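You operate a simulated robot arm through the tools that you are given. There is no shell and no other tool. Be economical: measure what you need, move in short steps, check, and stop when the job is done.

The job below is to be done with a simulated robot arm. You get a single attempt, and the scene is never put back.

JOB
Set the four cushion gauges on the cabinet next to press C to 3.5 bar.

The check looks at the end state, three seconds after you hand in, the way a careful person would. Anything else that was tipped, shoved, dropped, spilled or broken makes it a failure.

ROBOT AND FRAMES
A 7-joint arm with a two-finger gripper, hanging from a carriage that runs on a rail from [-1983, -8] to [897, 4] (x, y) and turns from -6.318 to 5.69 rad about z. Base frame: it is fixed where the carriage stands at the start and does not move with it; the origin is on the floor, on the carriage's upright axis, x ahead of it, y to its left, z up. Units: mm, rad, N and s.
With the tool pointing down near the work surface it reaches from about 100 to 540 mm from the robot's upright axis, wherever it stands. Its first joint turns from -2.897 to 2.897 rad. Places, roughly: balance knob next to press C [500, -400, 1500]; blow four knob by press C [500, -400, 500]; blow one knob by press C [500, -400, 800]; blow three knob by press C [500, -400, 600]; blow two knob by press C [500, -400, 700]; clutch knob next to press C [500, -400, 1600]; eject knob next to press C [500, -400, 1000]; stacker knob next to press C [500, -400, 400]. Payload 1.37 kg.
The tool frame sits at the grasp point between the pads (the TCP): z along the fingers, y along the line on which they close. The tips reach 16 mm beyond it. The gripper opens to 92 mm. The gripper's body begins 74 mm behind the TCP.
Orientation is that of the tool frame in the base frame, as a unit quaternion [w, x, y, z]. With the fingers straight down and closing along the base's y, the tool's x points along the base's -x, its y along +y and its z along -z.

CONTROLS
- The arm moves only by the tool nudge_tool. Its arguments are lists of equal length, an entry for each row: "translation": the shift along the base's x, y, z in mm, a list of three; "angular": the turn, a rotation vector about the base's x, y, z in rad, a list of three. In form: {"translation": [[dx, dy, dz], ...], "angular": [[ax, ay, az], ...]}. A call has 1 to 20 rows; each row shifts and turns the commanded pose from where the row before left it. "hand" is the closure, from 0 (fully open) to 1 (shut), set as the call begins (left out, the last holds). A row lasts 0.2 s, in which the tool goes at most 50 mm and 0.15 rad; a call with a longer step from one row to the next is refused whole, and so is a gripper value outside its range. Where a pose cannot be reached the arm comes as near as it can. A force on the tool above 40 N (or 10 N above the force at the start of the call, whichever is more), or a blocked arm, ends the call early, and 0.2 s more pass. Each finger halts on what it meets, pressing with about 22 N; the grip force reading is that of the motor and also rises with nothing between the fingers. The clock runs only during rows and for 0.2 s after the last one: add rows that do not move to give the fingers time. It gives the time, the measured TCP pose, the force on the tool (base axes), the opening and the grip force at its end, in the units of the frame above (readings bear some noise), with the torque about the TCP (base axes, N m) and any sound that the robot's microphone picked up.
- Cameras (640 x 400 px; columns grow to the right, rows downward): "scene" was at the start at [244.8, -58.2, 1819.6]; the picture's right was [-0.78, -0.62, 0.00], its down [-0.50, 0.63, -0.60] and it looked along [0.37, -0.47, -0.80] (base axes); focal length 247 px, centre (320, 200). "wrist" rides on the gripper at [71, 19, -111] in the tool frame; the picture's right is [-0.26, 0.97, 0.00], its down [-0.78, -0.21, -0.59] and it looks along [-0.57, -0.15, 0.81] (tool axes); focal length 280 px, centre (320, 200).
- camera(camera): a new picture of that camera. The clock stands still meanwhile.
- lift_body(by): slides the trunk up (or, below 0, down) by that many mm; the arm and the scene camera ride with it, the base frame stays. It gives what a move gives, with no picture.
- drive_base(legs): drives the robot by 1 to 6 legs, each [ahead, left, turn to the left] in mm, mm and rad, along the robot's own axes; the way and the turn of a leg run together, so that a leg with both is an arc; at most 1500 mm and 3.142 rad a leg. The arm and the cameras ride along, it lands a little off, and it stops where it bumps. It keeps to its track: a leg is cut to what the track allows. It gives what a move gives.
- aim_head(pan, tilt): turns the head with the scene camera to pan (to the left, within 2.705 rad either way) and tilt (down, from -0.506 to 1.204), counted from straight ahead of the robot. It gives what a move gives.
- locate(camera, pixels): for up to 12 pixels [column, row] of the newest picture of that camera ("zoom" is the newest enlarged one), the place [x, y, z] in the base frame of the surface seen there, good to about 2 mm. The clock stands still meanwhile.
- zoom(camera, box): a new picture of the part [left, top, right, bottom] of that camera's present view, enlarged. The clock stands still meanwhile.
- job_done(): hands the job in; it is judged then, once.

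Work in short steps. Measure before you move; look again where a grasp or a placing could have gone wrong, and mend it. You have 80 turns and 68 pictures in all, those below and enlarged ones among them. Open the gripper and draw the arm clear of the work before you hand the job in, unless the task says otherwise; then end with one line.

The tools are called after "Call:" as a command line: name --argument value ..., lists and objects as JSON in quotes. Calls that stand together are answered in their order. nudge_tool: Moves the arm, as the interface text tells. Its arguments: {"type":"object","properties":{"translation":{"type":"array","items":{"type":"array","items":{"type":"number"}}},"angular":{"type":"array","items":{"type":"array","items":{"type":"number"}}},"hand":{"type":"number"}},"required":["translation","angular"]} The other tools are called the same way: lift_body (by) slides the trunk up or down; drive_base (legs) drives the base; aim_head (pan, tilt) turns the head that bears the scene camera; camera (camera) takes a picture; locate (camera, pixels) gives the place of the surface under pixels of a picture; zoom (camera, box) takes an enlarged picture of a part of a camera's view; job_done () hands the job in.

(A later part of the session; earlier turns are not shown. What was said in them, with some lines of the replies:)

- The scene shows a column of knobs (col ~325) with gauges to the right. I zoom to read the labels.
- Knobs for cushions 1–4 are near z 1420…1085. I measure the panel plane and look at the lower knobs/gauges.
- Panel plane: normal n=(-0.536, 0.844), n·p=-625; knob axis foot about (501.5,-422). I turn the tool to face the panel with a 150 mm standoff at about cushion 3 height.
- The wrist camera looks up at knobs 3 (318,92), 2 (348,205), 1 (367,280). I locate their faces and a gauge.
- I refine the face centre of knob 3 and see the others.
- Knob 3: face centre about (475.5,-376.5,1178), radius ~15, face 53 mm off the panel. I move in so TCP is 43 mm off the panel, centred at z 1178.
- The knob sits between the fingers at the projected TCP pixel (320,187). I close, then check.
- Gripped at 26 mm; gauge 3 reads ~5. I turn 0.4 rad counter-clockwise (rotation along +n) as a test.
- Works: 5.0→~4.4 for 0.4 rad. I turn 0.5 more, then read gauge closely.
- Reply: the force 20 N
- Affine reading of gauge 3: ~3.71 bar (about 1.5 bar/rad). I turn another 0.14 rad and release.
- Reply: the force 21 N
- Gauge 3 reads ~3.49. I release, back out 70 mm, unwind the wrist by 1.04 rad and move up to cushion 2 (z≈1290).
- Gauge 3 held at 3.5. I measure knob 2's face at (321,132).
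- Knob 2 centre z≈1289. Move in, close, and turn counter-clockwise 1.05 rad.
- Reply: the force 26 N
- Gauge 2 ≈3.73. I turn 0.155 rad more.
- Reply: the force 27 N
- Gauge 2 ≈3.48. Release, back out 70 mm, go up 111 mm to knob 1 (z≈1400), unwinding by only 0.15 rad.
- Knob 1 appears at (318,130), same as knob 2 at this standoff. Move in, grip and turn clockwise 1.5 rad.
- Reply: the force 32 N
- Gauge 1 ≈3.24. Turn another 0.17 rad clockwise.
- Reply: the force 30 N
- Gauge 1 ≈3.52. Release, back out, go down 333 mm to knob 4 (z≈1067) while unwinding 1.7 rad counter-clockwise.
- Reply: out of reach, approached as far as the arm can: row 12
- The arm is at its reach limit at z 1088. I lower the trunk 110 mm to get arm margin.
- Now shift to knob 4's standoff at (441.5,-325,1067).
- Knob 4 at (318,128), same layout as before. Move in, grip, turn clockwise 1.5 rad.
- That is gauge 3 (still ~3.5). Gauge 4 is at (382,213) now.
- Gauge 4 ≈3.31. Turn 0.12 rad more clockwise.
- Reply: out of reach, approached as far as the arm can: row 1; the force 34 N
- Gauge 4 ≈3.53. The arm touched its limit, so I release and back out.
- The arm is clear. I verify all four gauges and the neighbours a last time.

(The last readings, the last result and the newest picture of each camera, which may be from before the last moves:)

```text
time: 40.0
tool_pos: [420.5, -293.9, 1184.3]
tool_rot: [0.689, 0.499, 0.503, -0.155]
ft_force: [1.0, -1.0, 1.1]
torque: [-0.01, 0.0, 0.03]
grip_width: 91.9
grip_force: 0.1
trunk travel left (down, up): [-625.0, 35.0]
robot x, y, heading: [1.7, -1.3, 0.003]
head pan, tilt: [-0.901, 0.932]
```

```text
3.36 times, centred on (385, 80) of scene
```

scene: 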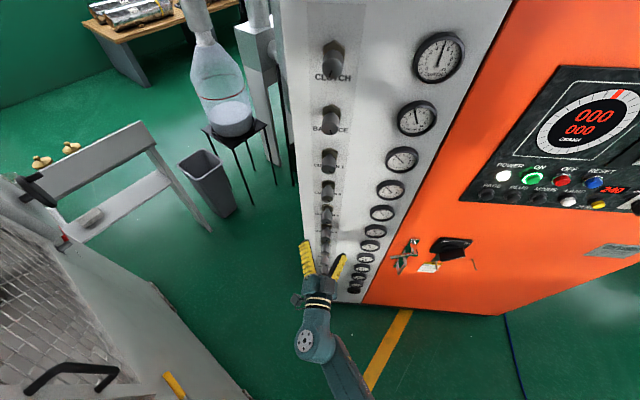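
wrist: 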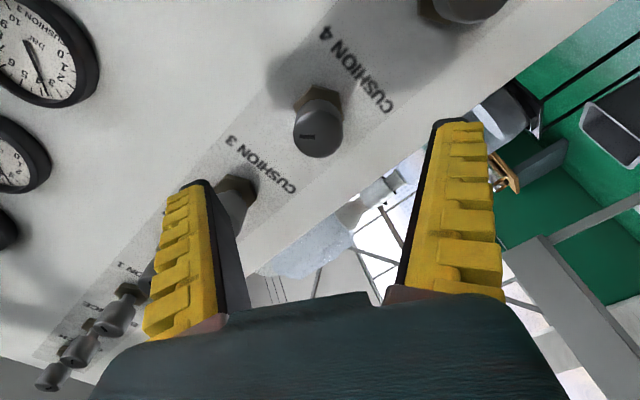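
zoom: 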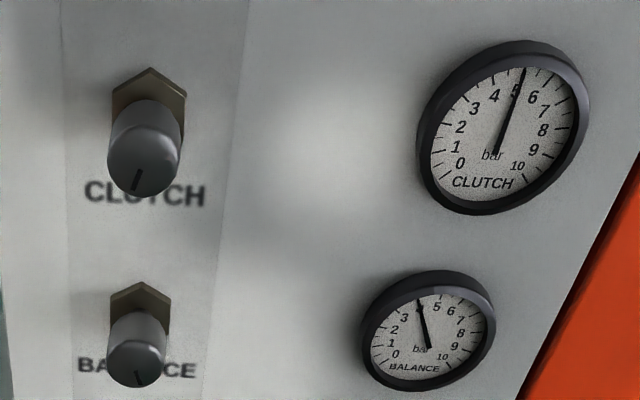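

Gauge 1 has fallen back to ~3.25 (2≈3.42, 3≈3.5, 4≈3.55). I go back to knob 1's standoff and look whether it is creeping.

Call:
nudge_tool --translation '[[4.2, -6.2, 43.2], [4.2, -6.2, 43.2], [4.2, -6.2, 43.2], [4.2, -6.2, 43.2], [4.2, -6.2, 43.2], [0, 0, 0], [0, 0, 0]]' --angular '[[-0.0742, 0.1169, 0], [-0.0742, 0.1169, 0], [-0.0742, 0.1169, 0], [-0.0742, 0.1169, 0], [0, 0, 0], [0, 0, 0], [0, 0, 0]]'

Call:
zoom --camera "scene" --box '[382, 147, 422, 172]'

Call:
camera --camera "wrist"

```text
time: 41.6
tool_pos: [441.9, -324.9, 1400.0]
tool_rot: [0.619, 0.343, 0.62, -0.339]
ft_force: [0.9, -0.1, -0.7]
torque: [-0.02, -0.02, -0.01]
grip_width: 91.8
grip_force: 0.1
trunk travel left (down, up): [-625.0, 35.0]
robot x, y, heading: [-0.4, 5.6, -0.007]
head pan, tilt: [-0.901, 0.932]
```

```text
16.00 times, centred on (402, 160) of scene
```

zoom: 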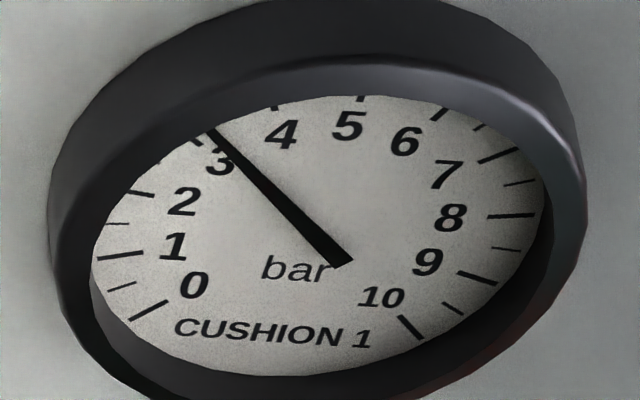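

```text
29 pictures are left
```

wrist: 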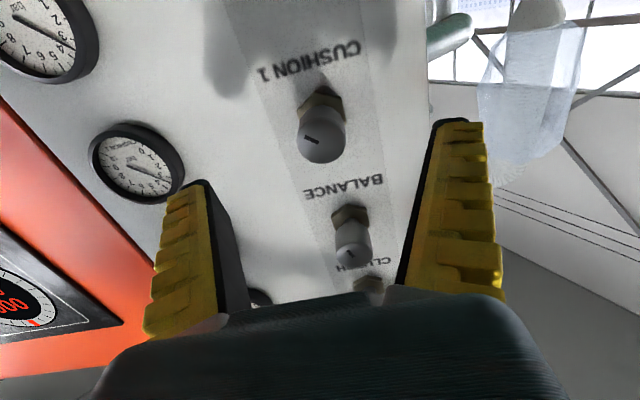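

It's steady at 3.25. Grip knob 1 and turn clockwise 0.165 rad, reading before and after the release.

Call:
nudge_tool --translation '[[19, -29.8, 0], [19, -29.8, 0], [0, 0, 0]]' --angular '[[0, 0, 0], [0, 0, 0], [0, 0, 0]]'

Call:
nudge_tool --translation '[[0, 0, 0], [0, 0, 0], [0, 0, 0], [0, 0, 0], [0, 0, 0], [0, 0, 0], [0, 0, 0]]' --angular '[[0, 0, 0], [0, 0, 0], [0, 0, 0], [0, 0, 0], [0.0442, -0.0696, 0], [0.0442, -0.0696, 0], [0, 0, 0]]' --hand 1

Call:
zoom --camera "scene" --box '[382, 147, 422, 172]'

```text
time: 42.4
tool_pos: [479.9, -386.3, 1399.7]
tool_rot: [0.619, 0.342, 0.62, -0.339]
ft_force: [-0.4, 0.5, 0.1]
torque: [0.01, 0.01, -0.03]
grip_width: 91.9
grip_force: 0.1
trunk travel left (down, up): [-625.0, 35.0]
robot x, y, heading: [0.7, 0.4, 0.002]
head pan, tilt: [-0.901, 0.932]
```

```text
time: 44.0
tool_pos: [480.5, -382.7, 1400.6]
tool_rot: [0.646, 0.392, 0.59, -0.286]
ft_force: [-5.0, 11.8, 4.6]
torque: [-0.11, -0.02, 0.05]
grip_width: 25.8
grip_force: 27.8
trunk travel left (down, up): [-625.0, 35.0]
robot x, y, heading: [1.4, -1.9, 0.001]
head pan, tilt: [-0.901, 0.932]
```

```text
16.00 times, centred on (402, 160) of scene
```

zoom: 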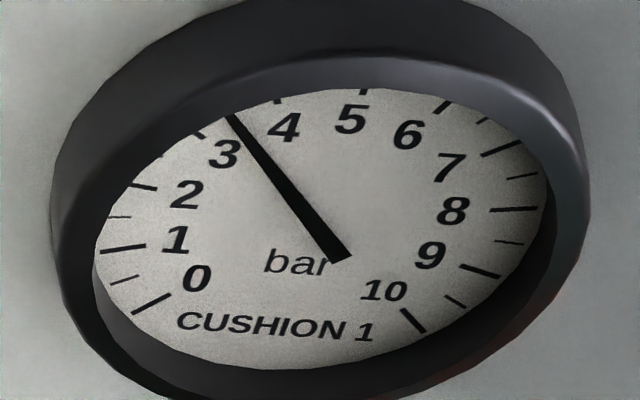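

Gauge 1 ≈3.49. Release and read again.

Call:
nudge_tool --translation '[[0, 0, 0], [0, 0, 0], [0, 0, 0], [-18.8, 29.5, 0], [-18.8, 29.5, 0], [-18.8, 29.5, 0], [0, 0, 0]]' --angular '[[0, 0, 0], [0, 0, 0], [0, 0, 0], [0, 0, 0], [0, 0, 0], [0, 0, 0], [0, 0, 0]]' --hand 0

Call:
zoom --camera "scene" --box '[382, 147, 422, 172]'

Call:
zoom --camera "scene" --box '[371, 176, 411, 201]'

Call:
zoom --camera "scene" --box '[358, 219, 388, 238]'

```text
time: 45.6
tool_pos: [424.0, -295.7, 1399.9]
tool_rot: [0.645, 0.394, 0.589, -0.287]
ft_force: [0.9, 0.2, -0.2]
torque: [0.02, -0.05, 0.02]
grip_width: 92.1
grip_force: 0.0
trunk travel left (down, up): [-625.0, 35.0]
robot x, y, heading: [-1.9, -1.1, -0.0]
head pan, tilt: [-0.901, 0.932]
```

```text
16.00 times, centred on (402, 160) of scene
```

zoom: 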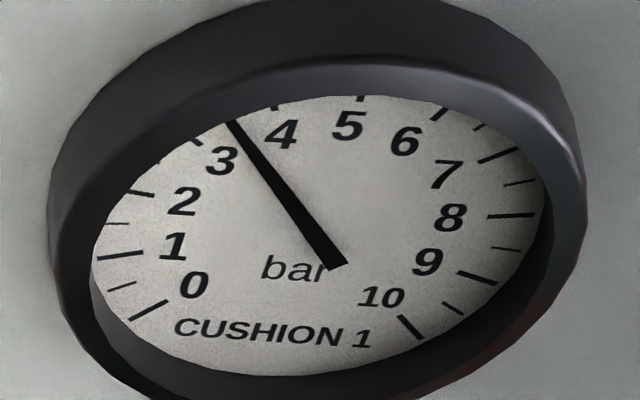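

```text
16.00 times, centred on (391, 188) of scene
```

zoom: 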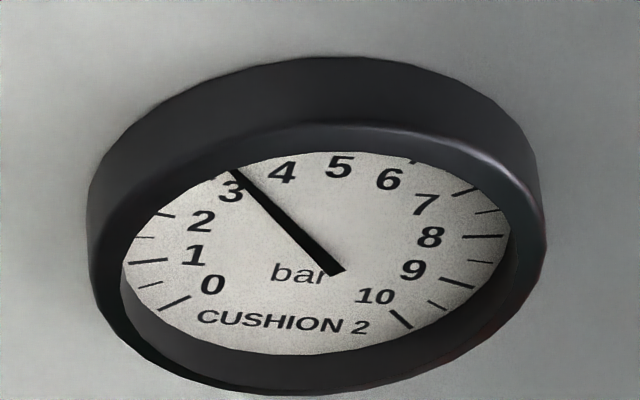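

```text
16.00 times, centred on (373, 228) of scene
```

zoom: 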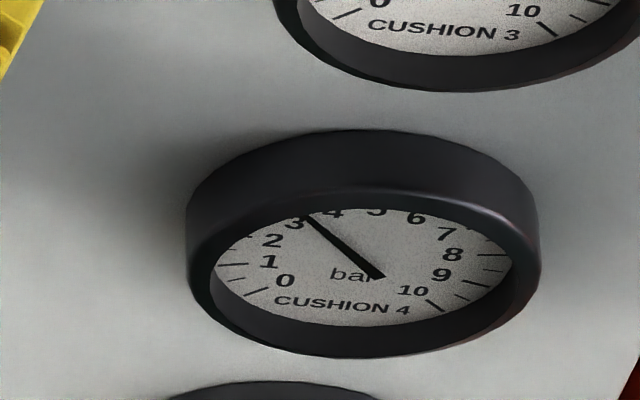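

Gauge 1 holds at ~3.5. I look more closely at gauges 2 and 4 for fine accuracy.

Call:
zoom --camera "scene" --box '[377, 184, 405, 201]'

Call:
zoom --camera "scene" --box '[363, 226, 387, 241]'

```text
16.00 times, centred on (391, 192) of scene
```

zoom: 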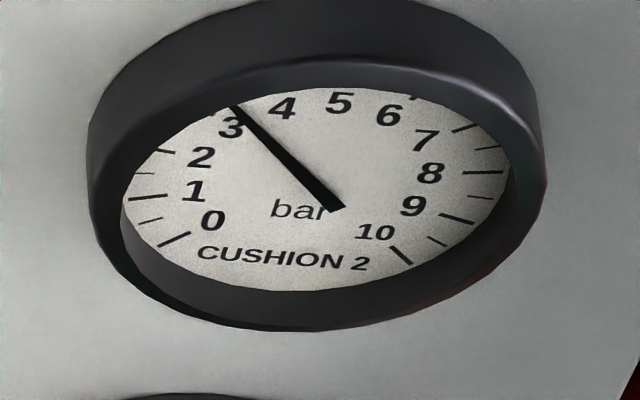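

```text
16.00 times, centred on (375, 234) of scene
```

zoom: 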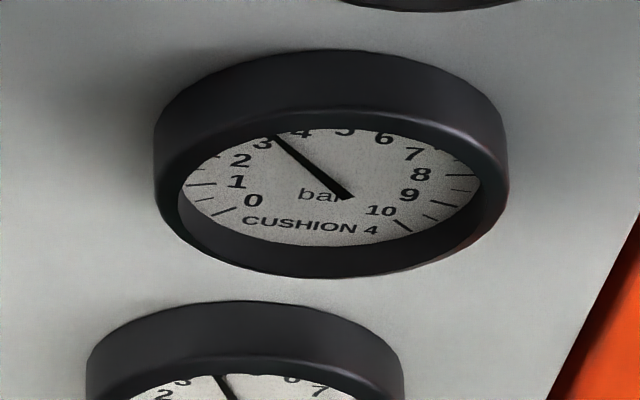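

Gauge 2 is ~3.40; I trim it by 0.075 rad clockwise at knob 2 (z 1289).

Call:
nudge_tool --translation '[[0, 0, -37], [0, 0, -37], [0, 0, -37], [18.8, -29.6, 0], [18.8, -29.6, 0], [18.8, -29.6, 0], [0, 0, 0]]' --angular '[[0, 0, 0], [0, 0, 0], [0, 0, 0], [0, 0, 0], [0, 0, 0], [0, 0, 0], [0, 0, 0]]'

Call:
nudge_tool --translation '[[0, 0, 0], [0, 0, 0], [0, 0, 0], [0, 0, 0], [0, 0, 0], [0, 0, 0]]' --angular '[[0, 0, 0], [0, 0, 0], [0, 0, 0], [0, 0, 0], [0.0402, -0.0633, 0], [0, 0, 0]]' --hand 1

Call:
zoom --camera "scene" --box '[377, 184, 405, 201]'

```text
time: 47.2
tool_pos: [479.7, -385.1, 1288.4]
tool_rot: [0.645, 0.392, 0.59, -0.286]
ft_force: [-0.6, -0.3, 0.3]
torque: [-0.02, -0.03, 0.01]
grip_width: 92.0
grip_force: 0.0
trunk travel left (down, up): [-625.0, 35.0]
robot x, y, heading: [1.3, -1.4, -0.004]
head pan, tilt: [-0.901, 0.932]
```

```text
time: 48.6
tool_pos: [479.5, -384.3, 1289.8]
tool_rot: [0.656, 0.415, 0.573, -0.262]
ft_force: [-2.1, 8.8, 5.1]
torque: [-0.25, -0.17, -0.12]
grip_width: 25.8
grip_force: 28.1
trunk travel left (down, up): [-625.0, 35.0]
robot x, y, heading: [1.8, -1.6, 0.0]
head pan, tilt: [-0.901, 0.932]
```

```text
16.00 times, centred on (391, 192) of scene
```

zoom: 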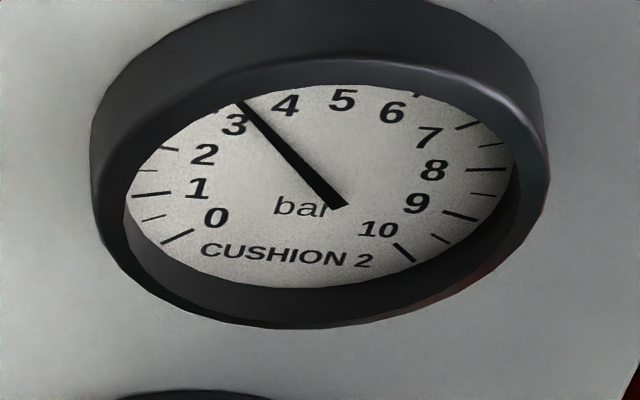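

Gauge 2 ≈3.45; a further 0.04 rad, then release and back out.

Call:
nudge_tool --translation '[[0, 0, 0], [0, 0, 0]]' --angular '[[0.0214, -0.0338, 0], [0, 0, 0]]'

Call:
nudge_tool --translation '[[0, 0, 0], [0, 0, 0], [0, 0, 0], [-18.8, 29.5, 0], [-18.8, 29.5, 0], [-18.8, 29.5, 0], [-18.8, 29.5, 0], [0, 0, 0], [0, 0, 0], [0, 0, 0], [0, 0, 0]]' --angular '[[0, 0, 0], [0, 0, 0], [0, 0, 0], [0, 0, 0], [0, 0, 0], [0, 0, 0], [0, 0, 0], [0, 0, 0], [0, 0, 0], [0, 0, 0], [0, 0, 0]]' --hand 0

Call:
zoom --camera "scene" --box '[377, 184, 405, 201]'

Call:
zoom --camera "scene" --box '[382, 147, 422, 172]'

Call:
zoom --camera "scene" --box '[364, 200, 404, 225]'

Call:
zoom --camera "scene" --box '[353, 219, 393, 244]'

Call:
zoom --camera "scene" --box '[340, 235, 390, 297]'

```text
time: 49.2
tool_pos: [481.1, -384.5, 1291.0]
tool_rot: [0.661, 0.425, 0.566, -0.248]
ft_force: [-1.2, 10.7, 7.7]
torque: [-0.25, -0.15, -0.09]
grip_width: 25.8
grip_force: 27.6
trunk travel left (down, up): [-625.0, 35.0]
robot x, y, heading: [-0.5, 3.6, 0.001]
head pan, tilt: [-0.901, 0.932]
```

```text
time: 51.6
tool_pos: [405.3, -265.6, 1289.6]
tool_rot: [0.661, 0.426, 0.566, -0.249]
ft_force: [0.0, -0.7, -1.2]
torque: [0.01, -0.01, -0.03]
grip_width: 92.2
grip_force: 0.0
trunk travel left (down, up): [-625.0, 35.0]
robot x, y, heading: [-2.2, -1.2, 0.0]
head pan, tilt: [-0.901, 0.932]
```

```text
16.00 times, centred on (391, 192) of scene
```

zoom: 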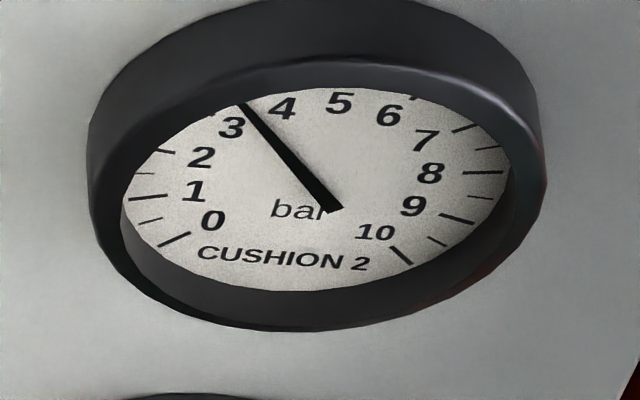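

```text
16.00 times, centred on (402, 160) of scene
```

zoom: 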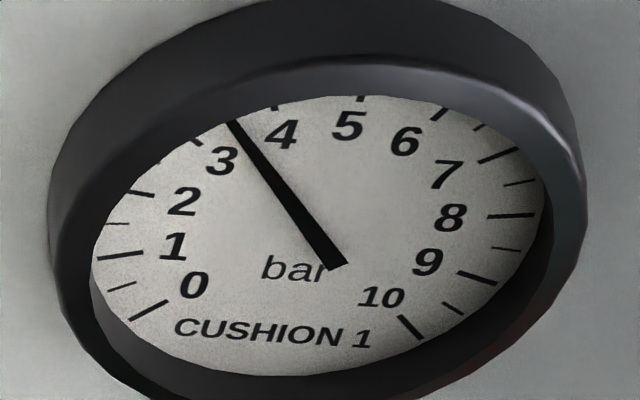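

```text
16.00 times, centred on (384, 212) of scene
```

zoom: 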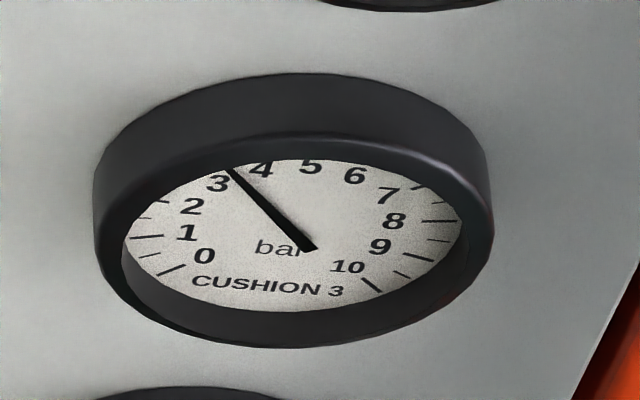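

```text
16.00 times, centred on (373, 232) of scene
```

zoom: 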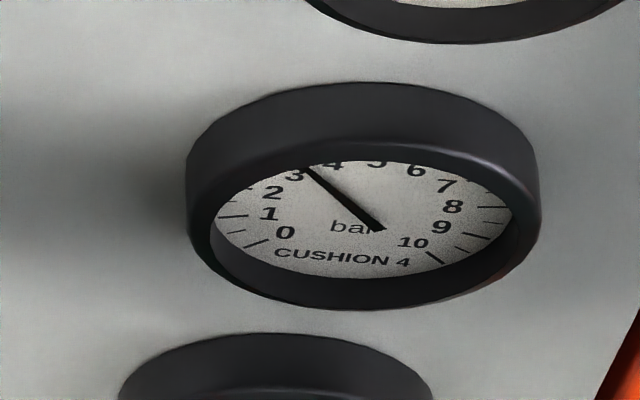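

```text
6.45 times, centred on (365, 266) of scene
```

zoom: 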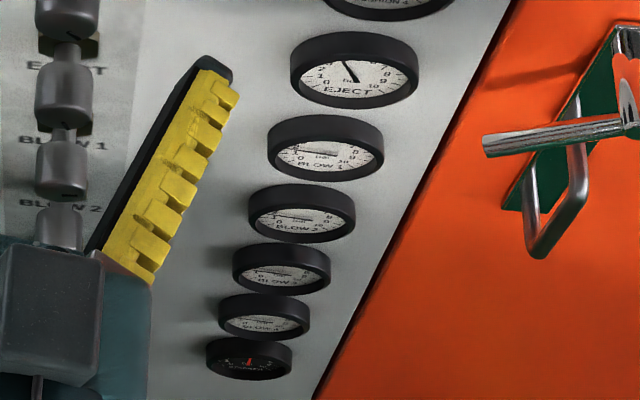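

All four cushion gauges read about 3.5, the other gauges look the same as before, and the gripper is open and clear of the panel. I hand the job in.

Call:
job_done

```text
The job is handed in.
```

The four cushion gauges next to press C now read 3.5 bar, to within about 0.1 bar as I read the dials. I re-trimmed gauges 1 and 2, which had dropped slightly after the first setting. The other knobs were not touched, and the arm is open and clear.
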